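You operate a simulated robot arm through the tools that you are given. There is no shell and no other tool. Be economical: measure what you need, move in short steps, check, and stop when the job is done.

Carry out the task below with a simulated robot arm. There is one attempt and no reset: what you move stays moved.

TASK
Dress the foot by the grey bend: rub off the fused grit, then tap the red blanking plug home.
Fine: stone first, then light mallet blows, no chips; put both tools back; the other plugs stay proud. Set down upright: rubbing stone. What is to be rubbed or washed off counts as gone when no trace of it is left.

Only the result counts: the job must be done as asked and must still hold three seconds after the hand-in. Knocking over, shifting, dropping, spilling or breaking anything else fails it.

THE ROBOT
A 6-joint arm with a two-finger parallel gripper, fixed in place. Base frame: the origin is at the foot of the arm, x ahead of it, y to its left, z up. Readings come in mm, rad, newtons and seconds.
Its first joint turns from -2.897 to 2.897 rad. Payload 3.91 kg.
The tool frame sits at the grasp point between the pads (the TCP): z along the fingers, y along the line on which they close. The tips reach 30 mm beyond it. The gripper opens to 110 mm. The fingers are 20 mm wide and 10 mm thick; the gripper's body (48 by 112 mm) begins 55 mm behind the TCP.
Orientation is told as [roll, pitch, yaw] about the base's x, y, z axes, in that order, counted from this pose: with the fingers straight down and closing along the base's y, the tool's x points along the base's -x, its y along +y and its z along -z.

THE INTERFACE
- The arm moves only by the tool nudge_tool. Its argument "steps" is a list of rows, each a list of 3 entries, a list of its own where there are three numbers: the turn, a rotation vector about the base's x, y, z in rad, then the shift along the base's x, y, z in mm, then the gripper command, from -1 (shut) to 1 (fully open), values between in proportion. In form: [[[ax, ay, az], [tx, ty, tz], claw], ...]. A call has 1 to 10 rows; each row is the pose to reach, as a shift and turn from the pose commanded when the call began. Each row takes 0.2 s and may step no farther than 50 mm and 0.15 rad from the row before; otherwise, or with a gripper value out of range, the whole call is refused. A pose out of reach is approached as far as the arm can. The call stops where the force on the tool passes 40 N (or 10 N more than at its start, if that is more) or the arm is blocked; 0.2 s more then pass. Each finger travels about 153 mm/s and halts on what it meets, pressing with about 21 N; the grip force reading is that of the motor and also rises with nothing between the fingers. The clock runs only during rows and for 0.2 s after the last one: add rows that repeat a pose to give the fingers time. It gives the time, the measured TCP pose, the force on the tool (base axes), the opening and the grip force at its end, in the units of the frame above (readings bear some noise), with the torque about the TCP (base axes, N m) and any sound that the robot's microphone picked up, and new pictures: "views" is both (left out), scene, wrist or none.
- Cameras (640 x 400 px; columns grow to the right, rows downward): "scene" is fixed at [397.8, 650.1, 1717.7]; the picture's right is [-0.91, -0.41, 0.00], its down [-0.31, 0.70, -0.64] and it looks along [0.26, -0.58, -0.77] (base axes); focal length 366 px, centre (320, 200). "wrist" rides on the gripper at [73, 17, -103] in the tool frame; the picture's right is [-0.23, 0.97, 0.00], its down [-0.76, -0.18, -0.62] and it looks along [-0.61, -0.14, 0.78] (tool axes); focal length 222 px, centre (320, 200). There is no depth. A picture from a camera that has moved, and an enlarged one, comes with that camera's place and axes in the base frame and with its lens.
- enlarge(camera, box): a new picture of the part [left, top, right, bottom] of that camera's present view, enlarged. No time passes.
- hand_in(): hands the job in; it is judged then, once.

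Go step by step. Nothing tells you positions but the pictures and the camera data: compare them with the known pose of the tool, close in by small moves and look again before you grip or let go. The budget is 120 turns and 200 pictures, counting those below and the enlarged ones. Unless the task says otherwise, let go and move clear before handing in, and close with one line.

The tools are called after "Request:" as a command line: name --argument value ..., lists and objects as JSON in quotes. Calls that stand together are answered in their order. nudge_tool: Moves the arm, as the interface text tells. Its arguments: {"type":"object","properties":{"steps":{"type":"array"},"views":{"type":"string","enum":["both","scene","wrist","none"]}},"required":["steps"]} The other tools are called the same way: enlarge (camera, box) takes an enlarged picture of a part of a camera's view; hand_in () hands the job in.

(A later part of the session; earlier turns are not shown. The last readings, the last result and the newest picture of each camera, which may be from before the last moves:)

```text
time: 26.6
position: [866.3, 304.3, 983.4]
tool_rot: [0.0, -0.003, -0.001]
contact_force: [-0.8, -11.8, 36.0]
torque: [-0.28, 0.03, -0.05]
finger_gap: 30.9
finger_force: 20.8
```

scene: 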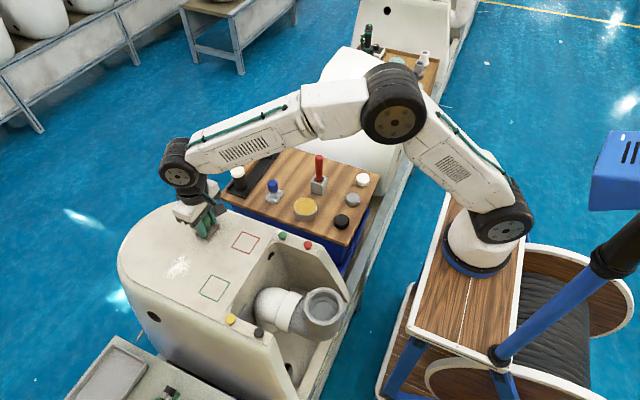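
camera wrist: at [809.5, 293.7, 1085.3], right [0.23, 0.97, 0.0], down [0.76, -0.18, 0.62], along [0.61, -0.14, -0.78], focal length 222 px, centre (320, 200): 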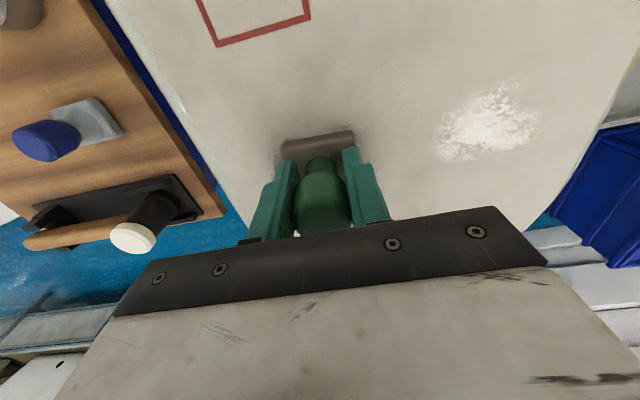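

Request:
nudge_tool --steps '[[[0, 0, 0], [0, 0, 1.2], -1], [[0, 0, 0], [12, 0, 1.2], -1], [[0, 0, 0], [25, 0, 1.2], -1], [[0, 0, 0], [34, -10, 1.2], -1], [[0, 0, 0], [34, -24, 1.2], -1], [[0, 0, 0], [34, -38, 1.2], -1], [[0, 0, 0], [34, -52, 1.2], -1], [[0, 0, 0], [34, -64, 1.2], -1], [[0, 0, 0], [20, -64, 1.2], -1], [[0, 0, 0], [20, -64, 1.2], -1]]' --views "both"

Request:
enlarge --camera "scene" --box '[160, 170, 260, 250]'

```text
time: 28.8
position: [886.8, 239.7, 983.3]
tool_rot: [-0.003, -0.001, -0.001]
contact_force: [3.8, -6.8, 17.5]
torque: [-0.18, -0.18, -0.03]
finger_gap: 31.0
finger_force: 21.4
camera wrist: at [814.6, 256.9, 1085.0], right [0.23, 0.97, 0.0], down [0.76, -0.18, 0.63], along [0.61, -0.14, -0.78], focal length 222 px, centre (320, 200)
```

scene: 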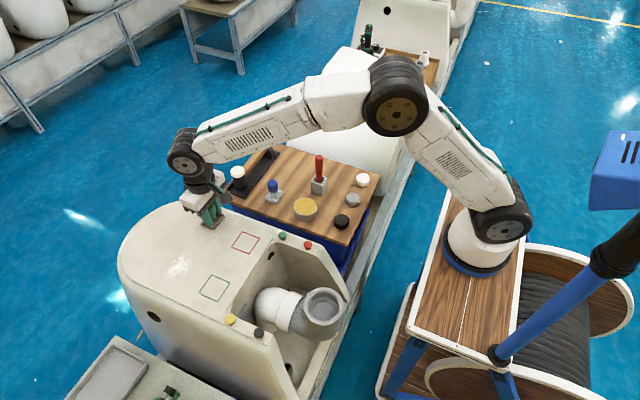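
wrist: 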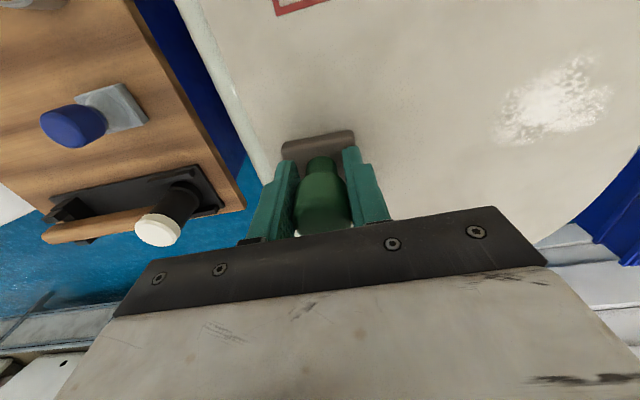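

```text
5.00 times, centred on (210, 210) of scene
camera zoom: at [397.8, 650.1, 1717.7], right [-0.91, -0.41, 0.0], down [-0.31, 0.7, -0.64], along [0.26, -0.58, -0.77], focal length 1832 px, centre (870, 150)
```

zoom: 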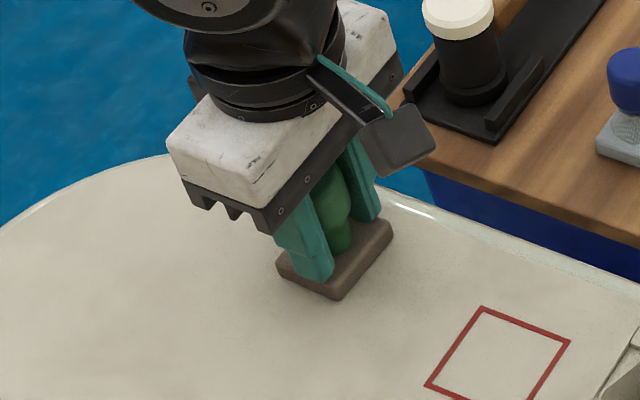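

Request:
nudge_tool --steps '[[[0, 0, 0], [-16, 0, 0], -1], [[0, 0, 0], [-28, 5, 0], -1], [[0, 0, 0], [-28, 20, 0], -1], [[0, 0, 0], [-28, 35, 0], -1], [[0, 0, 0], [-28, 50, 0], -1], [[0, 0, 0], [-14, 60, 0], -1], [[0, 0, 0], [-2, 50, 0], -1], [[0, 0, 0], [-2, 35, 0], -1], [[0, 0, 0], [-2, 20, 0], -1], [[0, 0, 0], [-2, 5, 0], -1]]' --views "none"

Request:
nudge_tool --steps '[[[0, 0, 0], [0, -15, 0], -1], [[0, 0, 0], [0, 0, 0], -1], [[0, 0, 0], [12, 10, 0], -1], [[0, 0, 0], [18, 25, 0], -1], [[0, 0, 0], [18, 40, 0], -1], [[0, 0, 0], [18, 55, 0], -1], [[0, 0, 0], [5, 60, 0], -1], [[0, 0, 0], [-5, 60, 10], -1], [[0, 0, 0], [-5, 45, 40], -1], [[0, 0, 0], [-35, 0, 60], -1]]' --views "both"

Request:
enlarge --camera "scene" --box '[160, 190, 260, 270]'

```text
time: 31.0
position: [885.1, 244.5, 982.8]
tool_rot: [-0.001, -0.002, -0.001]
contact_force: [-0.4, 2.4, 8.3]
torque: [0.09, 0.1, -0.05]
finger_gap: 30.9
finger_force: 21.1
```

```text
refused: row 10 steps farther than a row can; nothing moved
```

```text
5.00 times, centred on (210, 230) of scene
camera zoom: at [397.8, 650.1, 1717.7], right [-0.91, -0.41, 0.0], down [-0.31, 0.7, -0.64], along [0.26, -0.58, -0.77], focal length 1832 px, centre (870, 50)
```

zoom: 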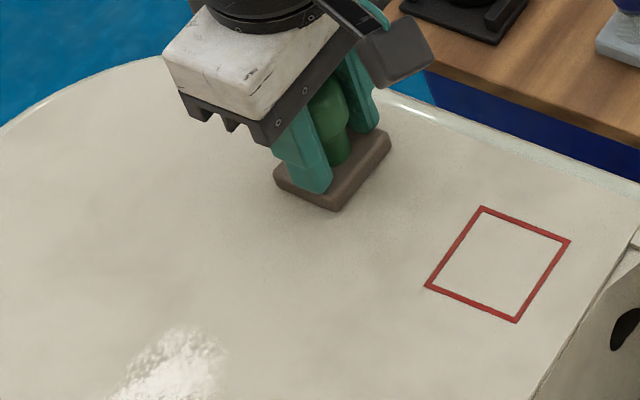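

Request:
nudge_tool --steps '[[[0, 0, 0], [0, -8, -0.5], -1], [[0, 0, 0], [0, 5, -0.5], -1], [[0, 0, 0], [12, 12, -0.5], -1], [[0, 0, 0], [18, 25, -0.5], -1], [[0, 0, 0], [18, 40, -0.5], -1], [[0, 0, 0], [5, 55, -0.5], -1], [[0, 0, 0], [5, 55, 10], -1], [[0, 0, 0], [-5, 35, 40], -1], [[0, 0, 0], [-15, 0, 70], -1], [[0, 0, 0], [-25, -30, 80], -1]]' --views "both"

Request:
enlarge --camera "scene" --box '[160, 190, 260, 270]'

```text
time: 33.2
position: [859.9, 215.9, 1061.1]
tool_rot: [-0.002, -0.002, 0.002]
contact_force: [-0.4, 0.4, -0.8]
torque: [-0.04, 0.03, -0.02]
finger_gap: 30.9
finger_force: 20.9
camera wrist: at [787.1, 233.0, 1164.5], right [0.23, 0.97, 0.0], down [0.76, -0.18, 0.62], along [0.61, -0.14, -0.78], focal length 222 px, centre (320, 200)
```

scene: 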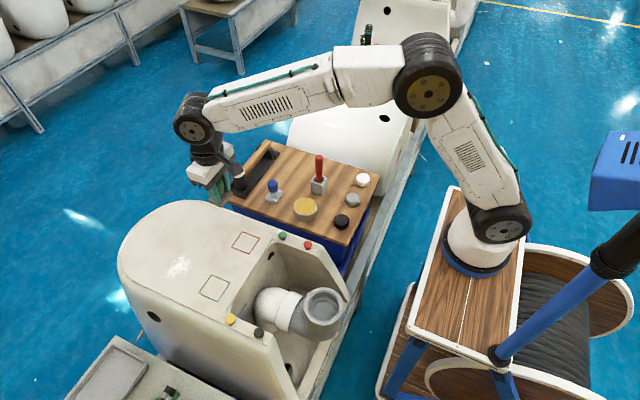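
wrist: 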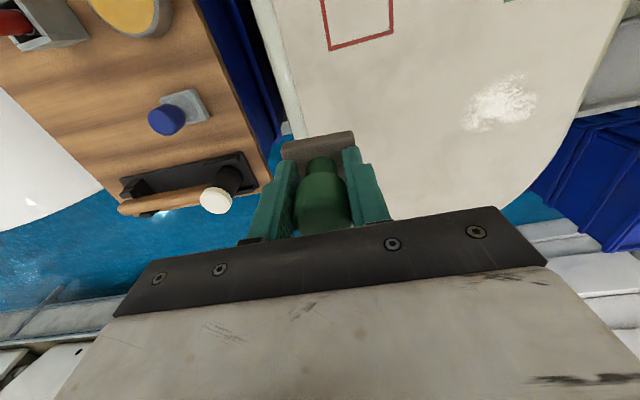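

```text
5.00 times, centred on (210, 230) of scene
camera zoom: at [397.8, 650.1, 1717.7], right [-0.91, -0.41, 0.0], down [-0.31, 0.7, -0.64], along [0.26, -0.58, -0.77], focal length 1832 px, centre (870, 50)
```

zoom: 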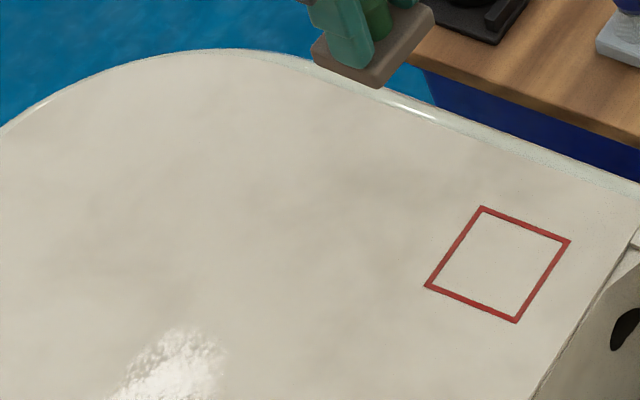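

Request:
enlarge --camera "scene" --box '[190, 208, 240, 248]'

Request:
enlarge --camera "wrist" --box '[320, 60, 480, 180]'

```text
10.00 times, centred on (215, 228) of scene
camera zoom: at [397.8, 650.1, 1717.7], right [-0.91, -0.41, 0.0], down [-0.31, 0.7, -0.64], along [0.26, -0.58, -0.77], focal length 3664 px, centre (1370, -80)
```

zoom: 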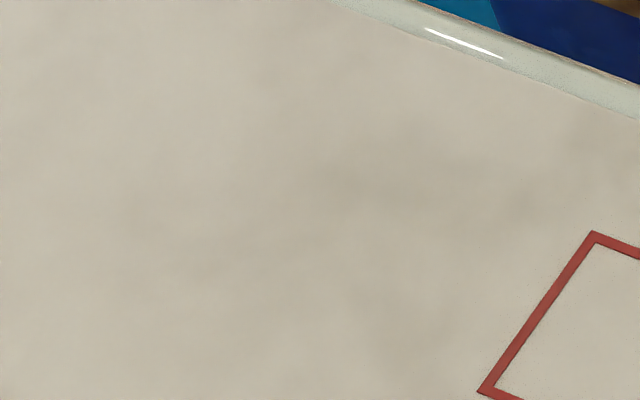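

```text
3.33 times, centred on (400, 120) of wrist
camera zoom: at [787.1, 233.0, 1164.5], right [0.23, 0.97, 0.0], down [0.76, -0.18, 0.62], along [0.61, -0.14, -0.78], focal length 740 px, centre (53, 467)
```

zoom: 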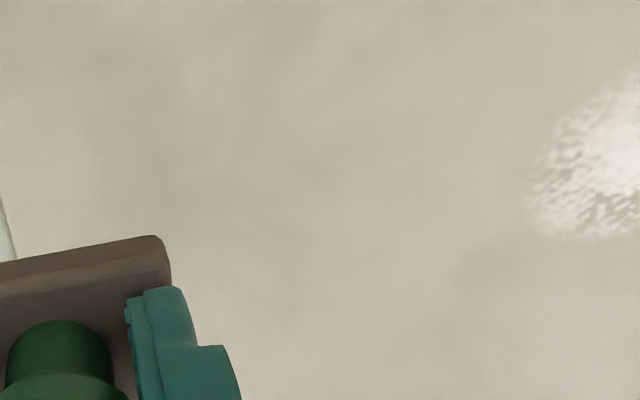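

The grit is completely gone. Now I'll take the stone back to its place on the board at about (808, -143.5).

Request:
nudge_tool --steps '[[[0, 0, 0], [-5, -40, 0], -1], [[0, 0, 0], [-12, -80, 0], -1], [[0, 0, 0], [-20, -120, 0], -1], [[0, 0, 0], [-28, -160, 0], -1], [[0, 0, 0], [-35, -200, 0], -1], [[0, 0, 0], [-42, -240, 0], -1], [[0, 0, 0], [-48, -280, 0], -1], [[0, 0, 0], [-52, -320, 0], -1], [[0, 0, 0], [-52, -359, 0], -1], [[0, 0, 0], [-52, -359, 0], -1]]' --views "none"

Request:
nudge_tool --steps '[[[0, 0, 0], [0, 0, -40], -1], [[0, 0, 0], [0, 0, -80], -1], [[0, 0, 0], [0, 0, -120], -1], [[0, 0, 0], [0, 0, -155], -1], [[0, 0, 0], [0, 0, -163], -1], [[0, 0, 0], [0, 0, -163], -1]]' --views "both"

Request:
enlarge --camera "scene" --box '[270, 120, 340, 176]'

```text
time: 35.4
position: [808.5, -144.8, 1063.0]
tool_rot: [-0.002, -0.001, 0.001]
contact_force: [-0.1, 0.1, -1.1]
torque: [0.01, -0.02, 0.02]
finger_gap: 30.8
finger_force: 21.2
```

```text
time: 36.8
position: [807.2, -143.8, 898.6]
tool_rot: [-0.001, -0.003, 0.001]
contact_force: [-0.2, 0.1, -1.3]
torque: [-0.01, 0.03, 0.03]
finger_gap: 30.5
finger_force: 20.7
camera wrist: at [735.0, -126.0, 1000.9], right [0.23, 0.97, 0.0], down [0.76, -0.18, 0.62], along [0.61, -0.14, -0.78], focal length 222 px, centre (320, 200)
```

scene: 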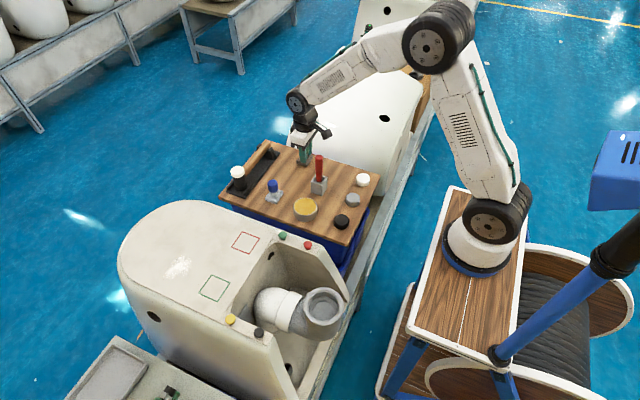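
wrist: 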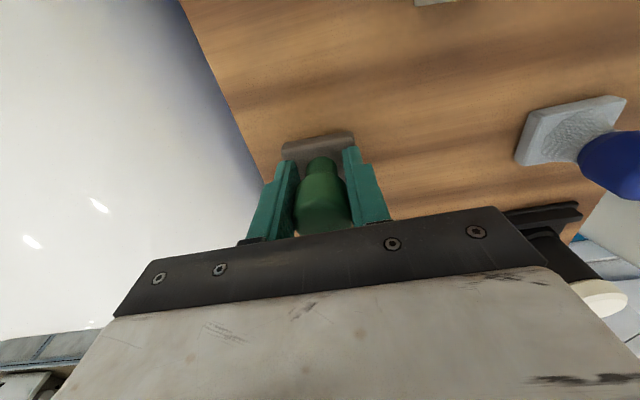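

```text
7.14 times, centred on (305, 148) of scene
camera zoom: at [397.8, 650.1, 1717.7], right [-0.91, -0.41, 0.0], down [-0.31, 0.7, -0.64], along [0.26, -0.58, -0.77], focal length 2618 px, centre (427, 571)
```

zoom: 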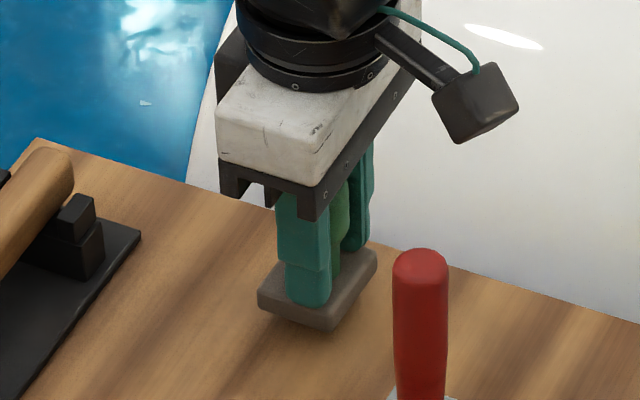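

Clear above the board by a little over 10 mm. I'll lower by small steps until I feel touch.

Request:
nudge_tool --steps '[[[0, 0, 0], [0, 0, -4], -1], [[0, 0, 0], [0, 0, -8], -1], [[0, 0, 0], [0, 0, -9], -1]]' --views "none"

Request:
nudge_tool --steps '[[[0, 0, 0], [0, 0, -1], -1], [[0, 0, 0], [0, 0, -2], -1]]' --views "none"

```text
time: 37.6
position: [808.1, -143.3, 889.8]
tool_rot: [-0.001, -0.001, -0.001]
contact_force: [-0.7, -0.8, -1.6]
torque: [-0.01, 0.02, 0.01]
finger_gap: 30.7
finger_force: 20.2
```

```text
time: 38.2
position: [808.4, -142.9, 888.2]
tool_rot: [-0.002, -0.001, -0.002]
contact_force: [0.1, 1.3, -1.3]
torque: [0.01, -0.01, -0.01]
finger_gap: 30.8
finger_force: 20.9
```

Request:
nudge_tool --steps '[[[0, 0, 0], [0, 0, -1], -1], [[0, 0, 0], [0, 0, -1.7], -1]]' --views "none"

Request:
nudge_tool --steps '[[[0, 0, 0], [0, 0, -1], -1], [[0, 0, 0], [0, 0, -1.5], -1]]' --views "wrist"

Request:
enlarge --camera "scene" --box '[270, 120, 340, 176]'

```text
time: 38.8
position: [807.1, -144.6, 886.2]
tool_rot: [0.0, -0.001, 0.0]
contact_force: [1.4, -0.1, -0.9]
torque: [0.01, -0.02, 0.0]
finger_gap: 30.7
finger_force: 21.0
```

```text
time: 39.4
position: [807.6, -144.7, 885.1]
tool_rot: [-0.003, -0.002, 0.0]
contact_force: [0.3, -0.6, -0.5]
torque: [-0.01, 0.01, -0.02]
finger_gap: 30.6
finger_force: 20.8
camera wrist: at [735.1, -126.1, 987.3], right [0.23, 0.97, 0.0], down [0.76, -0.18, 0.62], along [0.61, -0.14, -0.78], focal length 222 px, centre (320, 200)
```

wrist: 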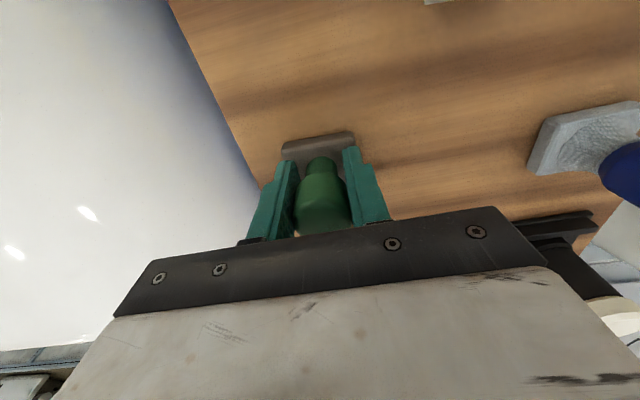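

```text
7.14 times, centred on (305, 148) of scene
camera zoom: at [397.8, 650.1, 1717.7], right [-0.91, -0.41, 0.0], down [-0.31, 0.7, -0.64], along [0.26, -0.58, -0.77], focal length 2618 px, centre (427, 571)
```

zoom: 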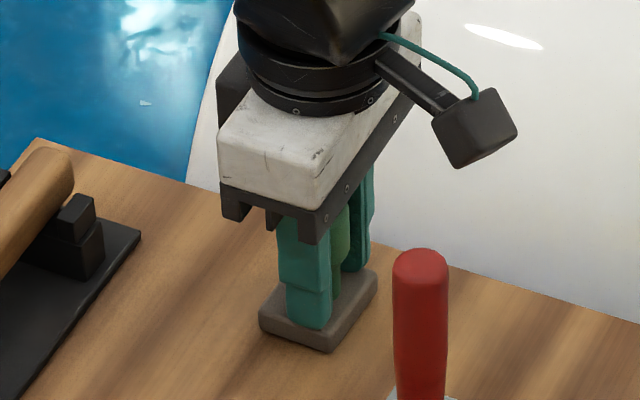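

Request:
nudge_tool --steps '[[[0, 0, 0], [0, 0, -1], -1], [[0, 0, 0], [0, 0, -1.5], -1]]' --views "none"

Request:
nudge_tool --steps '[[[0, 0, 0], [0, 0, -1], -1], [[0, 0, 0], [0, 0, -1], -1]]' --views "none"

```text
time: 40.0
position: [807.8, -143.5, 884.7]
tool_rot: [-0.001, -0.001, 0.0]
contact_force: [-2.4, 1.2, 5.6]
torque: [0.04, 0.16, 0.01]
finger_gap: 30.6
finger_force: 21.3
```

```text
time: 40.6
position: [806.5, -144.4, 883.3]
tool_rot: [-0.002, -0.004, 0.003]
contact_force: [-2.7, 2.6, 19.1]
torque: [0.07, 0.15, 0.02]
finger_gap: 30.7
finger_force: 20.6
```

It's seated. I'll ease off slightly, open and lift clear.

Request:
nudge_tool --steps '[[[0, 0, 0], [0, 0, 1.3], -1], [[0, 0, 0], [0, 0, 1.3], -0.2], [[0, 0, 0], [0, 0, 1.3], 0.2], [[0, 0, 0], [0, 0, 1.3], 0.2], [[0, 0, 0], [0, 0, 20], 0.2], [[0, 0, 0], [0, 0, 60], 0.2], [[0, 0, 0], [0, 0, 110], 0.2], [[0, 0, 0], [0, 0, 110], 0.2]]' --views "both"

Request:
enlarge --camera "scene" --box '[220, 130, 320, 210]'

```text
time: 42.4
position: [807.7, -143.3, 992.4]
tool_rot: [-0.004, -0.003, -0.001]
contact_force: [1.2, 0.0, -0.3]
torque: [0.02, -0.02, 0.04]
finger_gap: 65.9
finger_force: 0.0
camera wrist: at [735.3, -126.0, 1095.3], right [0.23, 0.97, 0.0], down [0.76, -0.18, 0.62], along [0.61, -0.14, -0.78], focal length 222 px, centre (320, 200)
```

scene: 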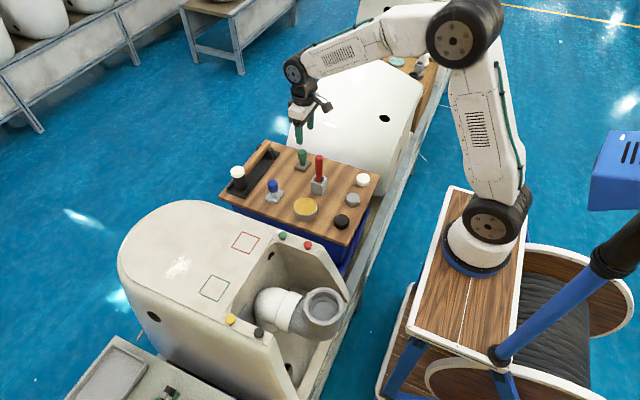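
wrist: 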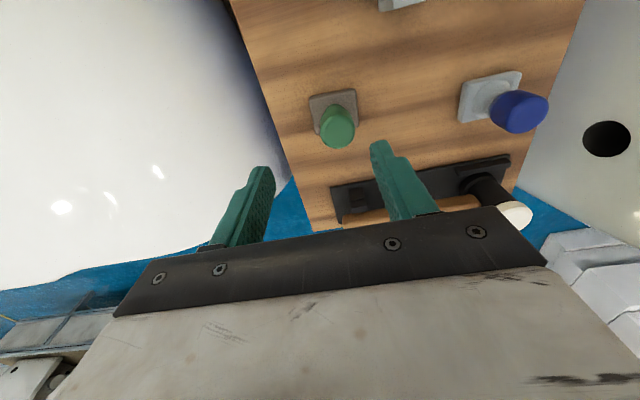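

```text
5.00 times, centred on (270, 170) of scene
camera zoom: at [397.8, 650.1, 1717.7], right [-0.91, -0.41, 0.0], down [-0.31, 0.7, -0.64], along [0.26, -0.58, -0.77], focal length 1832 px, centre (570, 350)
```

zoom: 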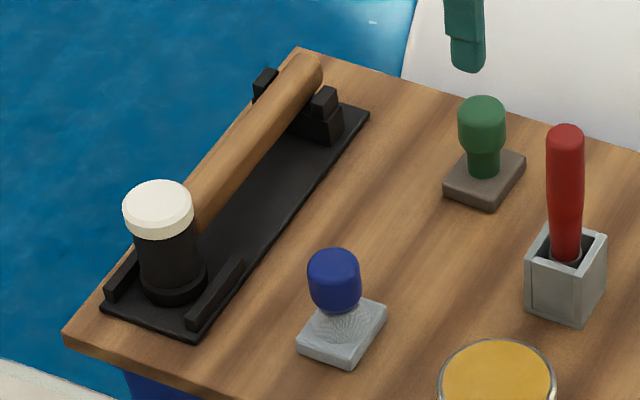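

The stone is back and upright. Next is the mallet, whose handle runs along y at x≈932. I'll turn the gripper 90° while moving over the handle close to the head.

Request:
nudge_tool --steps '[[[0, 0, 0.15], [12, 15, 5], 0.2], [[0, 0, 0.3], [24, 30, 10], 0.2], [[0, 0, 0.45], [36, 45, 10], 0.2], [[0, 0, 0.6], [48, 60, 10], 0.2], [[0, 0, 0.75], [60, 75, 10], 0.2], [[0, 0, 0.9], [72, 90, 10], 0.2], [[0, 0, 1.05], [84, 105, 10], 0.2], [[0, 0, 1.2], [96, 120, 10], 0.2], [[0, 0, 1.35], [108, 135, 10], 0.2], [[0, 0, 1.5], [120, 150, 10], 0.2]]' --views "none"

Request:
nudge_tool --steps '[[[0, 0, 0.071], [3, 0, 0], 0.2], [[0, 0, 0.071], [3, 0, 0], 0.2]]' --views "both"

Request:
enlarge --camera "scene" --box '[190, 110, 310, 206]'

```text
time: 44.6
position: [928.2, 4.5, 1002.5]
tool_rot: [-0.001, -0.002, 1.501]
contact_force: [0.2, -0.3, 0.3]
torque: [0.0, 0.0, -0.02]
finger_gap: 66.3
finger_force: 0.1
```

```text
time: 45.2
position: [930.3, 5.9, 1002.8]
tool_rot: [-0.002, -0.002, 1.571]
contact_force: [0.0, 0.0, -0.3]
torque: [0.03, -0.03, -0.06]
finger_gap: 66.0
finger_force: 0.0
camera wrist: at [914.5, -66.1, 1105.3], right [-0.97, 0.23, 0.0], down [0.18, 0.76, 0.62], along [0.14, 0.61, -0.78], focal length 222 px, centre (320, 200)
```

scene: 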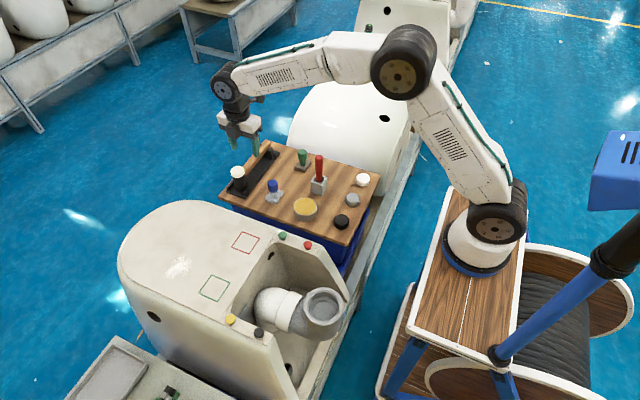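
wrist: 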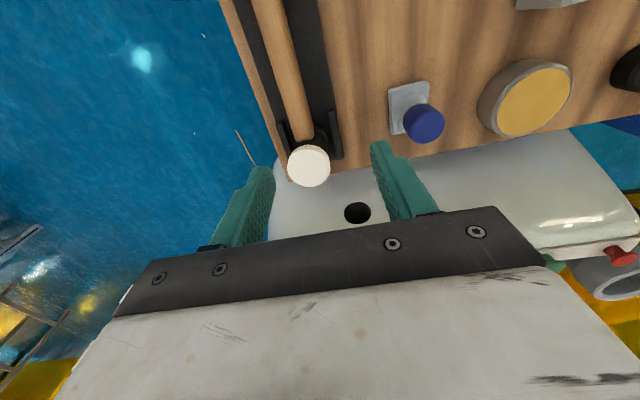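

```text
4.17 times, centred on (250, 158) of scene
camera zoom: at [397.8, 650.1, 1717.7], right [-0.91, -0.41, 0.0], down [-0.31, 0.7, -0.64], along [0.26, -0.58, -0.77], focal length 1527 px, centre (612, 375)
```

zoom: 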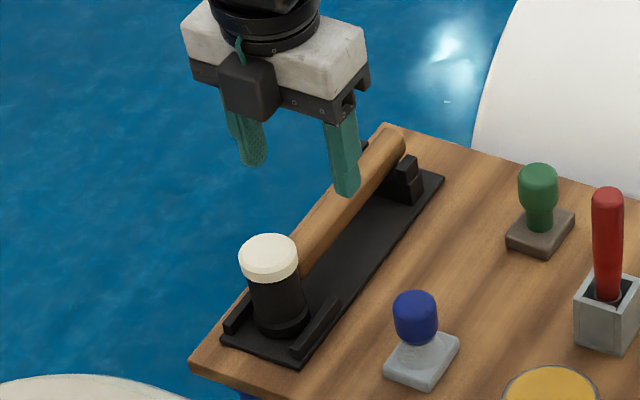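

Request:
nudge_tool --steps '[[[0, 0, 0], [21, -6, -20], 0.2], [[0, 0, 0], [21, -6, -55], 0.2], [[0, 0, 0], [21, -6, -78], 0.2], [[0, 0, 0], [21, -6, -78], 0.2]]' --views "both"

Request:
enlarge --camera "scene" --box '[190, 110, 310, 206]'

Request:
enlarge --camera "wrist" --box '[200, 60, 420, 220]'

```text
time: 46.2
position: [950.3, 0.7, 925.5]
tool_rot: [0.001, -0.002, 1.573]
contact_force: [0.7, -0.3, 1.1]
torque: [0.01, 0.02, 0.04]
finger_gap: 66.1
finger_force: 0.1
camera wrist: at [934.2, -71.4, 1027.1], right [-0.97, 0.23, 0.0], down [0.18, 0.76, 0.62], along [0.14, 0.61, -0.78], focal length 222 px, centre (320, 200)
```

scene: 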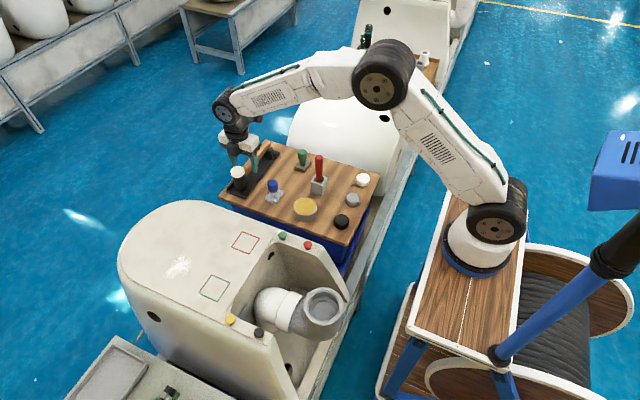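
wrist: 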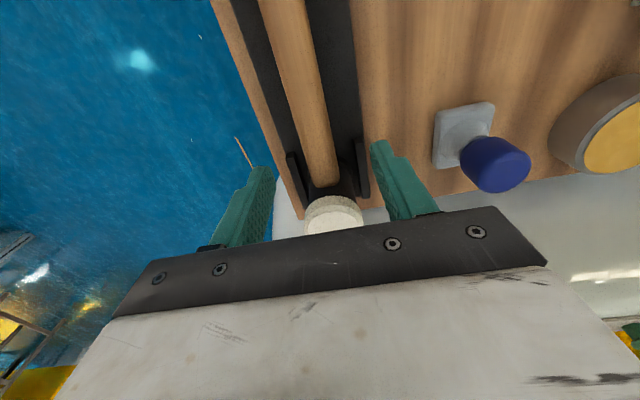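

```text
4.17 times, centred on (250, 158) of scene
camera zoom: at [397.8, 650.1, 1717.7], right [-0.91, -0.41, 0.0], down [-0.31, 0.7, -0.64], along [0.26, -0.58, -0.77], focal length 1527 px, centre (612, 375)
```

zoom: 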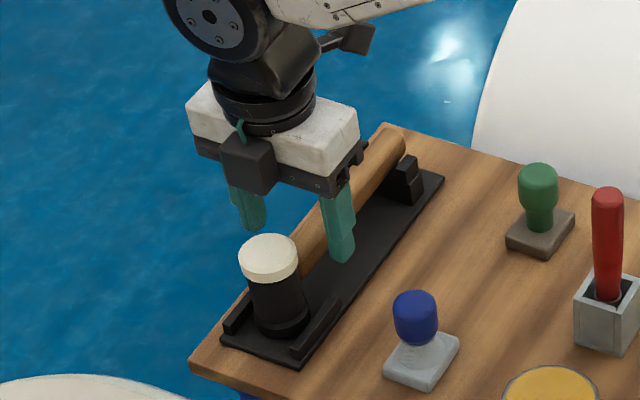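

```text
2.50 times, centred on (310, 140) of wrist
camera zoom: at [934.2, -71.4, 1027.1], right [-0.97, 0.23, 0.0], down [0.18, 0.76, 0.62], along [0.14, 0.61, -0.78], focal length 555 px, centre (345, 350)
```

zoom: 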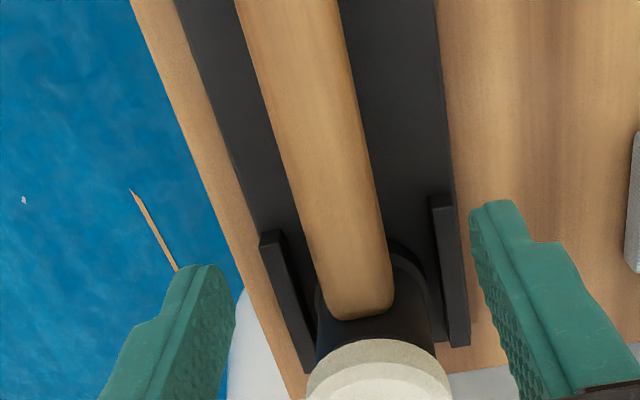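

Request:
nudge_tool --steps '[[[0, 0, 0], [3, -3, -25], 0.2], [[0, 0, 0], [3, -3, -45], 0.2], [[0, 0, 0], [3, -3, -45], 0.2]]' --views "both"

Request:
enlarge --camera "scene" --box '[205, 130, 285, 194]'

Request:
enlarge --camera "wrist" --box '[200, 60, 420, 220]'

```text
time: 47.0
position: [953.3, -1.9, 880.3]
tool_rot: [-0.001, 0.0, 1.573]
contact_force: [-0.4, 0.5, -0.1]
torque: [-0.05, 0.02, 0.0]
finger_gap: 66.0
finger_force: 0.0
camera wrist: at [937.3, -74.4, 982.0], right [-0.97, 0.23, 0.0], down [0.18, 0.76, 0.62], along [0.14, 0.61, -0.78], focal length 222 px, centre (320, 200)
```

scene: 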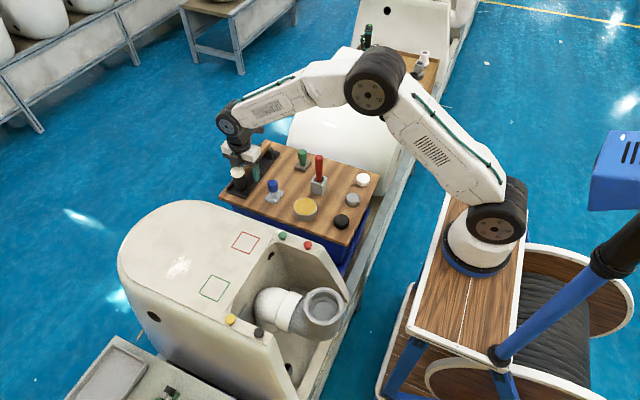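
wrist: 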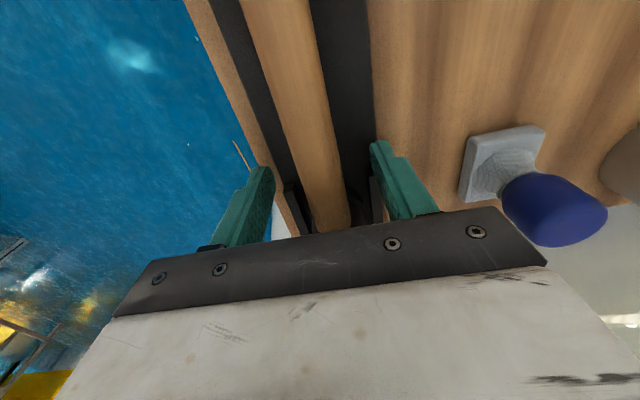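

```text
6.25 times, centred on (245, 162) of scene
camera zoom: at [397.8, 650.1, 1717.7], right [-0.91, -0.41, 0.0], down [-0.31, 0.7, -0.64], along [0.26, -0.58, -0.77], focal length 2290 px, centre (789, 438)
```

zoom: 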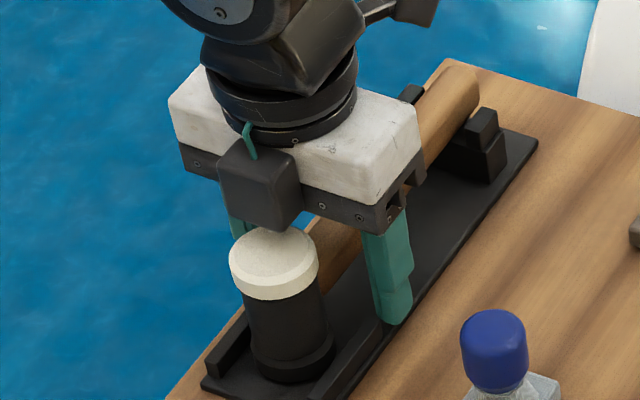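

```text
2.50 times, centred on (310, 140) of wrist
camera zoom: at [937.3, -74.4, 982.0], right [-0.97, 0.23, 0.0], down [0.18, 0.76, 0.62], along [0.14, 0.61, -0.78], focal length 555 px, centre (345, 350)
```

zoom: 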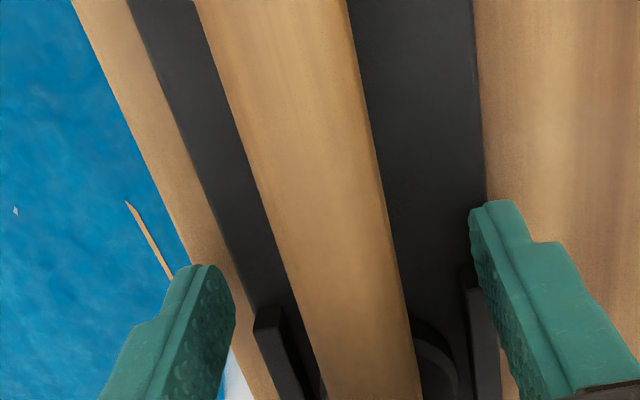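

Request:
nudge_tool --steps '[[[0, 0, 0], [0, 0, -3], 0.2], [[0, 0, 0], [0, 0, -3], -1], [[0, 0, 0], [0, 0, -3], -1], [[0, 0, 0], [0, 0, -3], -1]]' --views "wrist"

Request:
enlarge --camera "scene" --box '[205, 130, 285, 194]'

```text
time: 48.0
position: [953.4, -1.7, 876.4]
tool_rot: [-0.002, -0.001, 1.574]
contact_force: [-2.6, -0.5, 3.4]
torque: [0.16, -0.08, 0.07]
finger_gap: 20.7
finger_force: 20.6
camera wrist: at [937.5, -74.5, 978.9], right [-0.97, 0.23, 0.0], down [0.18, 0.76, 0.62], along [0.14, 0.61, -0.78], focal length 222 px, centre (320, 200)
```

wrist: 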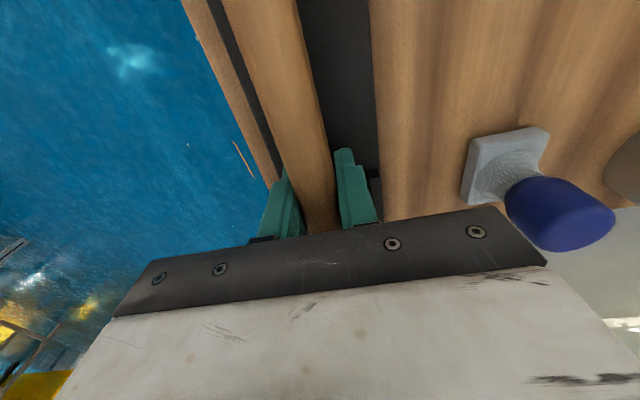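

```text
6.25 times, centred on (245, 162) of scene
camera zoom: at [397.8, 650.1, 1717.7], right [-0.91, -0.41, 0.0], down [-0.31, 0.7, -0.64], along [0.26, -0.58, -0.77], focal length 2290 px, centre (789, 438)
```

zoom: 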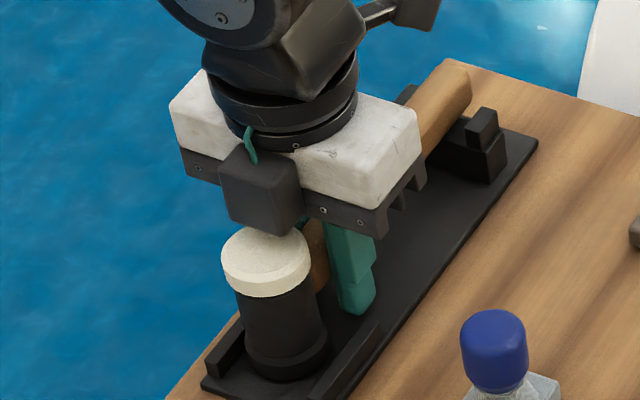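

Request:
nudge_tool --steps '[[[0, 0, 0], [0, 0, 4], -1], [[0, 0, 0], [0, 0, 10], -1], [[0, 0, 0], [0, 0, 18], -1], [[0, 0, 0], [0, 0, 28], -1], [[0, 0, 0], [0, 0, 40], -1], [[0, 0, 0], [0, 0, 55], -1]]' --views "wrist"

Request:
enlarge --camera "scene" --box '[195, 100, 295, 180]'

```text
time: 49.4
position: [956.2, -3.9, 930.9]
tool_rot: [0.0, -0.002, 1.57]
contact_force: [-0.5, 0.0, -5.7]
torque: [-0.06, 0.01, 0.02]
finger_gap: 20.9
finger_force: 21.2
camera wrist: at [938.6, -75.0, 1034.1], right [-0.97, 0.23, 0.0], down [0.18, 0.76, 0.62], along [0.14, 0.61, -0.78], focal length 222 px, centre (320, 200)
```

wrist: 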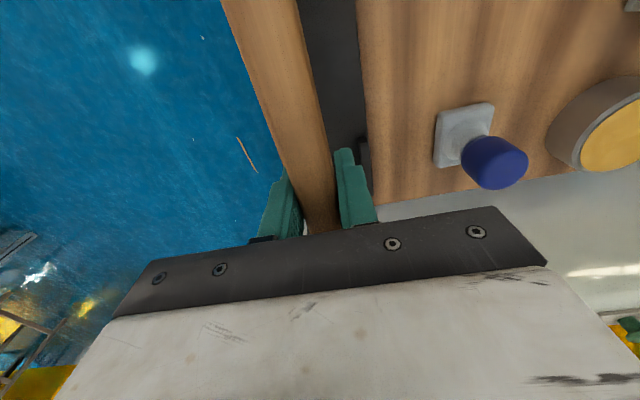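

```text
5.00 times, centred on (245, 140) of scene
camera zoom: at [397.8, 650.1, 1717.7], right [-0.91, -0.41, 0.0], down [-0.31, 0.7, -0.64], along [0.26, -0.58, -0.77], focal length 1832 px, centre (695, 500)
```

zoom: 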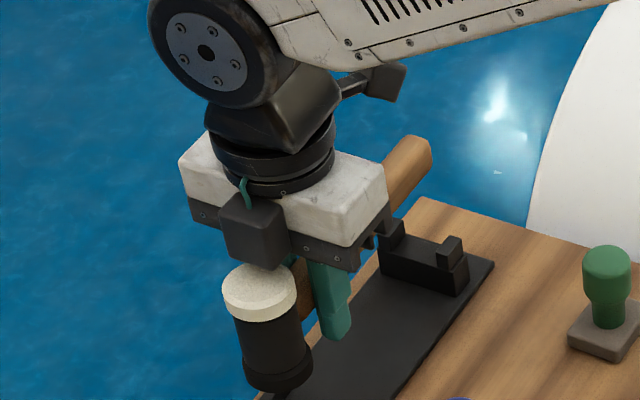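

The mallet is lifted and level. I'll raise it and carry it towards the red plug, staying high.

Request:
nudge_tool --steps '[[[0, 0, 0], [0, 0, 30], -1], [[0, 0, 0], [0, 0, 65], -1], [[0, 0, 0], [-15, 10, 100], -1], [[0, 0, 0], [-50, 25, 130], -1], [[0, 0, 0], [-90, 45, 130], -1], [[0, 0, 0], [-130, 65, 130], -1], [[0, 0, 0], [-170, 85, 130], -1], [[0, 0, 0], [-210, 105, 130], -1], [[0, 0, 0], [-250, 125, 130], -1], [[0, 0, 0], [-285, 145, 130], -1]]' --views "none"

Request:
nudge_tool --steps '[[[0, 0, 0], [-25, 15, 0], -1], [[0, 0, 0], [-42, 32, 0], -1], [[0, 0, 0], [-42, 32, 0], -1]]' --views "both"

Request:
enlarge --camera "scene" --box '[230, 160, 350, 256]'

```text
time: 51.6
position: [668.4, 141.9, 1062.1]
tool_rot: [-0.001, -0.001, 1.569]
contact_force: [0.7, -0.1, -5.0]
torque: [-0.08, 0.02, 0.0]
finger_gap: 21.2
finger_force: 21.2
```

```text
time: 52.4
position: [628.1, 173.8, 1060.9]
tool_rot: [-0.001, -0.002, 1.569]
contact_force: [0.1, 0.3, -4.7]
torque: [-0.1, 0.0, 0.01]
finger_gap: 20.7
finger_force: 21.0
camera wrist: at [610.4, 102.6, 1163.6], right [-0.97, 0.23, 0.0], down [0.18, 0.76, 0.62], along [0.14, 0.61, -0.78], focal length 222 px, centre (320, 200)
```

scene: 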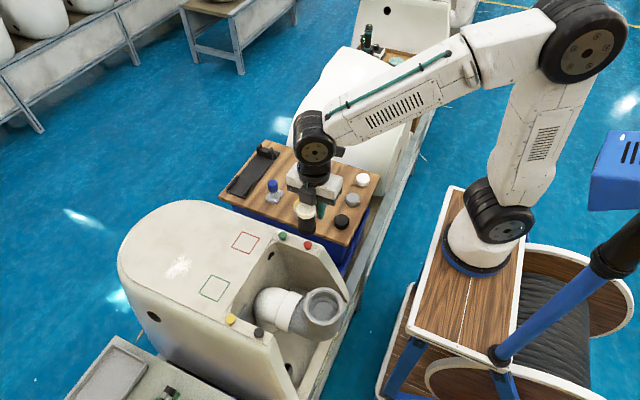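
wrist: 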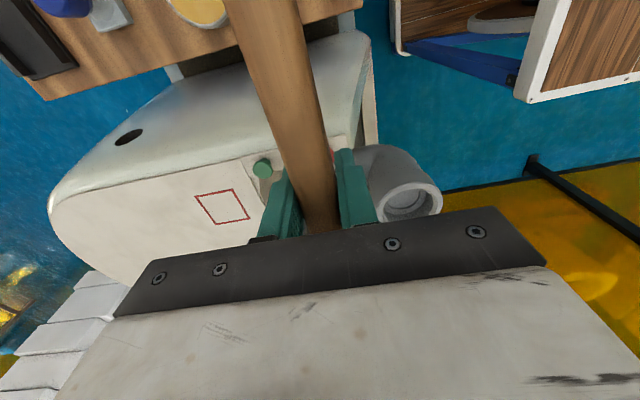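

```text
4.17 times, centred on (290, 208) of scene
camera zoom: at [397.8, 650.1, 1717.7], right [-0.91, -0.41, 0.0], down [-0.31, 0.7, -0.64], along [0.26, -0.58, -0.77], focal length 1527 px, centre (445, 167)
```

zoom: 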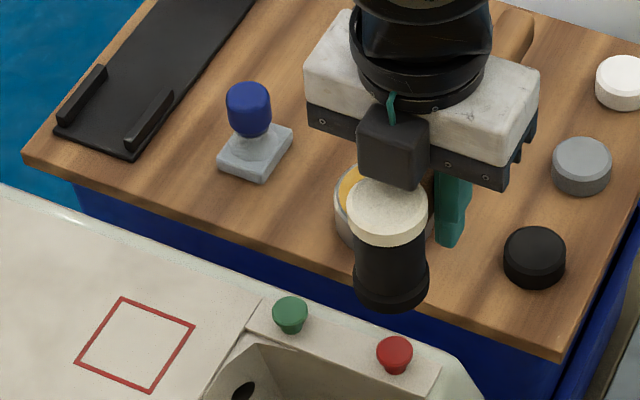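

Request:
nudge_tool --steps '[[[0, 0, 0], [7, -13, -15], -1], [[0, 0, 0], [7, -13, -35], -1], [[0, 0, 0], [7, -13, -45], -1], [[0, 0, 0], [7, -13, -45], -1]]' --views "both"

Request:
enlarge --camera "scene" --box '[260, 190, 350, 262]'

```text
time: 53.4
position: [634.2, 162.2, 1016.8]
tool_rot: [-0.002, -0.001, 1.572]
contact_force: [0.7, 0.1, -5.4]
torque: [-0.08, -0.05, -0.02]
finger_gap: 21.1
finger_force: 21.1
camera wrist: at [617.9, 89.8, 1119.0], right [-0.97, 0.23, 0.0], down [0.18, 0.76, 0.62], along [0.14, 0.61, -0.78], focal length 222 px, centre (320, 200)
```

scene: 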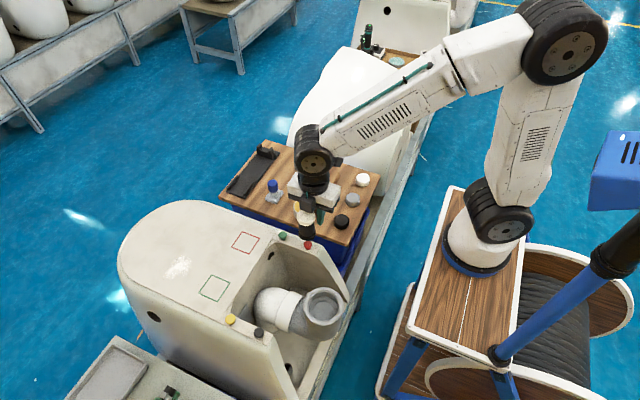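
wrist: 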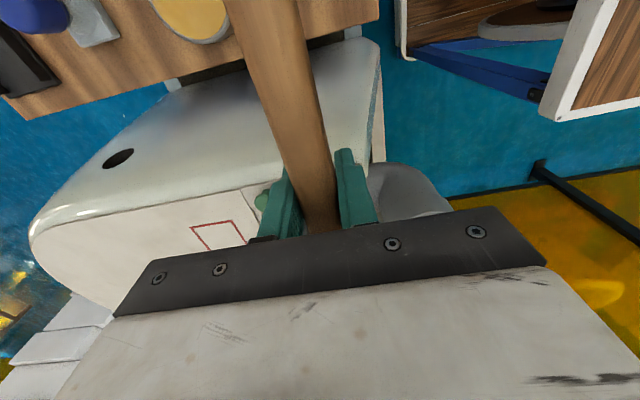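

```text
5.56 times, centred on (305, 226) of scene
camera zoom: at [397.8, 650.1, 1717.7], right [-0.91, -0.41, 0.0], down [-0.31, 0.7, -0.64], along [0.26, -0.58, -0.77], focal length 2036 px, centre (403, 56)
```

zoom: 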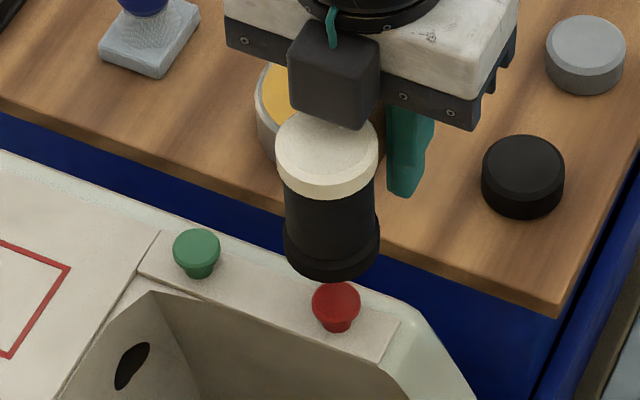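

The head is well aligned above the red plug. I'll lower it gently to find contact.

Request:
nudge_tool --steps '[[[0, 0, 0], [0, 0, -6], -1], [[0, 0, 0], [0, 0, -12], -1], [[0, 0, 0], [0, 0, -17], -1], [[0, 0, 0], [0, 0, -20], -1], [[0, 0, 0], [0, 0, -20], -1]]' --views "scene"

Request:
enlarge --camera "scene" --box '[260, 190, 350, 262]'

```text
time: 54.6
position: [634.8, 162.8, 996.6]
tool_rot: [-0.003, -0.001, 1.573]
contact_force: [0.4, 0.3, -4.6]
torque: [-0.06, 0.04, 0.04]
finger_gap: 20.7
finger_force: 20.9
```

scene: 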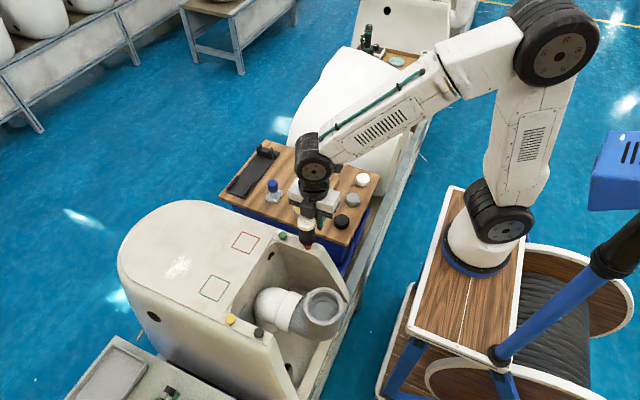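

```text
5.56 times, centred on (305, 226) of scene
camera zoom: at [397.8, 650.1, 1717.7], right [-0.91, -0.41, 0.0], down [-0.31, 0.7, -0.64], along [0.26, -0.58, -0.77], focal length 2036 px, centre (403, 56)
```

zoom: 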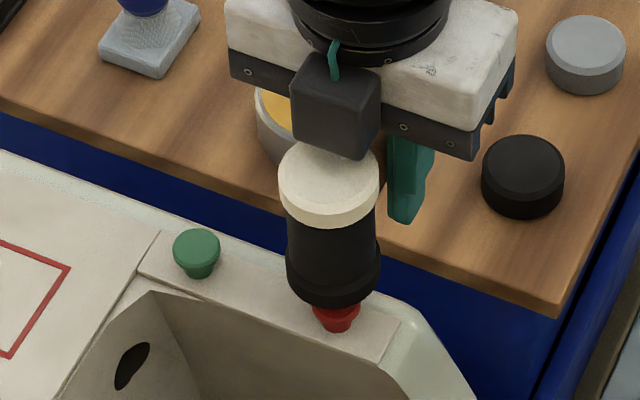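

Request:
nudge_tool --steps '[[[0, 0, 0], [0, 0, -5], -1], [[0, 0, 0], [0, 0, -9], -1], [[0, 0, 0], [0, 0, -9], -1]]' --views "none"

Request:
nudge_tool --steps '[[[0, 0, 0], [0, 0, -1.5], -1], [[0, 0, 0], [0, 0, -3], -1]]' --views "none"

```text
time: 55.4
position: [633.9, 160.4, 987.7]
tool_rot: [0.0, 0.0, 1.572]
contact_force: [0.1, -0.6, -5.0]
torque: [-0.05, 0.01, 0.01]
finger_gap: 20.8
finger_force: 21.4
```

```text
time: 56.0
position: [634.7, 160.6, 986.6]
tool_rot: [-0.003, -0.004, 1.571]
contact_force: [-5.8, -2.6, 24.6]
torque: [1.0, 0.26, 0.25]
finger_gap: 21.2
finger_force: 21.0
```

Request:
nudge_tool --steps '[[[0, 0, 0], [0, 0, 6], -1], [[0, 0, 0], [0, 0, 14], -1], [[0, 0, 0], [0, 0, 14], -1]]' --views "none"

Request:
enlarge --camera "scene" --box '[260, 190, 350, 262]'

```text
time: 56.8
position: [634.3, 161.6, 998.7]
tool_rot: [0.002, -0.002, 1.574]
contact_force: [-0.7, -0.3, -5.1]
torque: [-0.09, 0.02, -0.02]
finger_gap: 21.0
finger_force: 21.2
```

```text
5.56 times, centred on (305, 226) of scene
camera zoom: at [397.8, 650.1, 1717.7], right [-0.91, -0.41, 0.0], down [-0.31, 0.7, -0.64], along [0.26, -0.58, -0.77], focal length 2036 px, centre (403, 56)
```

zoom: 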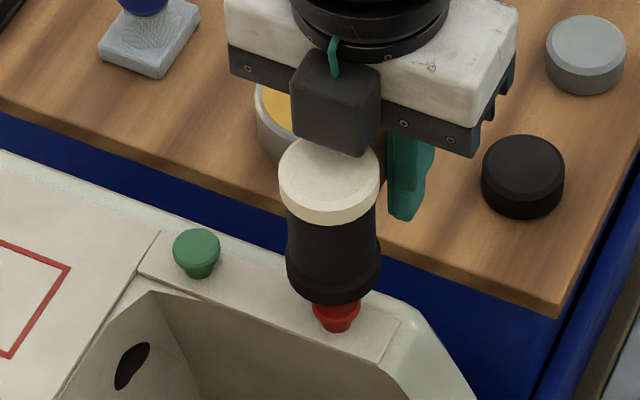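

The plug is still proud and contact is near TCP z 986. Now one light tap from about 12 mm above.

Request:
nudge_tool --steps '[[[0, 0, 0], [0, 0, -14], -1], [[0, 0, 0], [0, 0, 0], -1], [[0, 0, 0], [0, 0, 10], -1]]' --views "none"

Request:
enlarge --camera "scene" --box '[260, 190, 350, 262]'

```text
time: 57.6
position: [634.9, 161.3, 1009.2]
tool_rot: [-0.002, -0.001, 1.572]
contact_force: [-0.5, 0.2, -5.3]
torque: [-0.01, 0.0, 0.01]
finger_gap: 20.7
finger_force: 20.7
```

```text
5.56 times, centred on (305, 226) of scene
camera zoom: at [397.8, 650.1, 1717.7], right [-0.91, -0.41, 0.0], down [-0.31, 0.7, -0.64], along [0.26, -0.58, -0.77], focal length 2036 px, centre (403, 56)
```

zoom: 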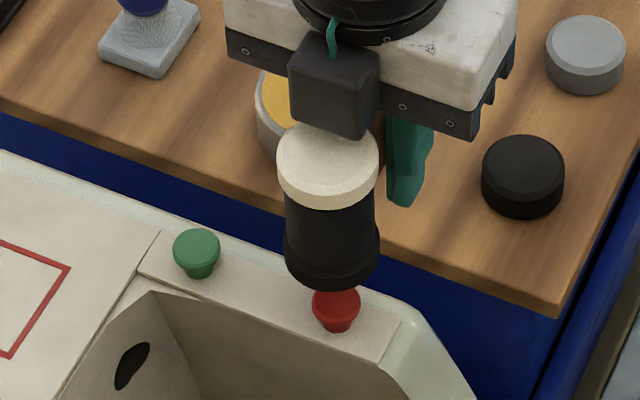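

Request:
nudge_tool --steps '[[[0, 0, 0], [0, 0, -26], -1], [[0, 0, 0], [0, 0, 0], -1], [[0, 0, 0], [0, 0, 0], -1]]' --views "none"

Request:
enlarge --camera "scene" --box '[260, 190, 350, 262]'

```text
time: 58.4
position: [634.8, 161.1, 1008.4]
tool_rot: [0.001, -0.002, 1.573]
contact_force: [0.1, 1.6, -5.7]
torque: [-0.02, -0.03, -0.02]
finger_gap: 21.0
finger_force: 21.1
```

```text
5.56 times, centred on (305, 226) of scene
camera zoom: at [397.8, 650.1, 1717.7], right [-0.91, -0.41, 0.0], down [-0.31, 0.7, -0.64], along [0.26, -0.58, -0.77], focal length 2036 px, centre (403, 56)
```

zoom: 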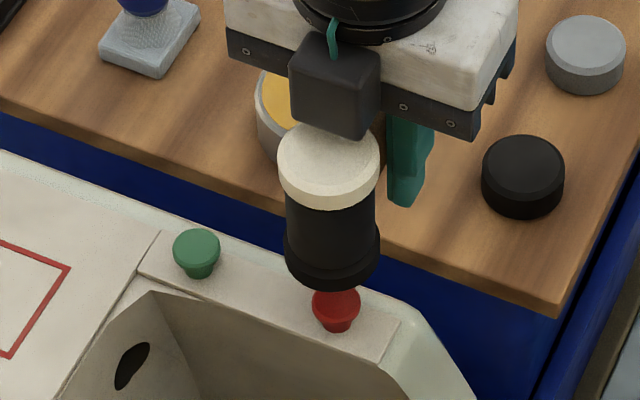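

Request:
nudge_tool --steps '[[[0, 0, 0], [0, 0, -27], -1], [[0, 0, 0], [0, 0, -27], -1], [[0, 0, 0], [0, 0, 0], -1], [[0, 0, 0], [0, 0, 0], -1]]' --views "none"

Request:
enlarge --camera "scene" --box '[260, 190, 350, 262]'

```text
time: 59.4
position: [636.2, 161.3, 1009.2]
tool_rot: [0.0, -0.001, 1.574]
contact_force: [0.8, -0.2, -5.2]
torque: [-0.07, -0.02, -0.01]
finger_gap: 21.0
finger_force: 20.7
```

```text
5.56 times, centred on (305, 226) of scene
camera zoom: at [397.8, 650.1, 1717.7], right [-0.91, -0.41, 0.0], down [-0.31, 0.7, -0.64], along [0.26, -0.58, -0.77], focal length 2036 px, centre (403, 56)
```

zoom: 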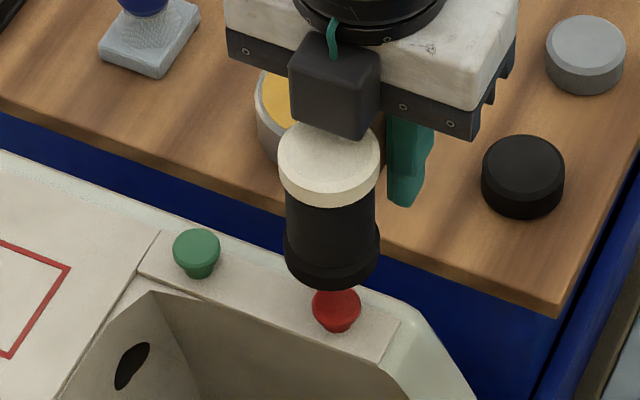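

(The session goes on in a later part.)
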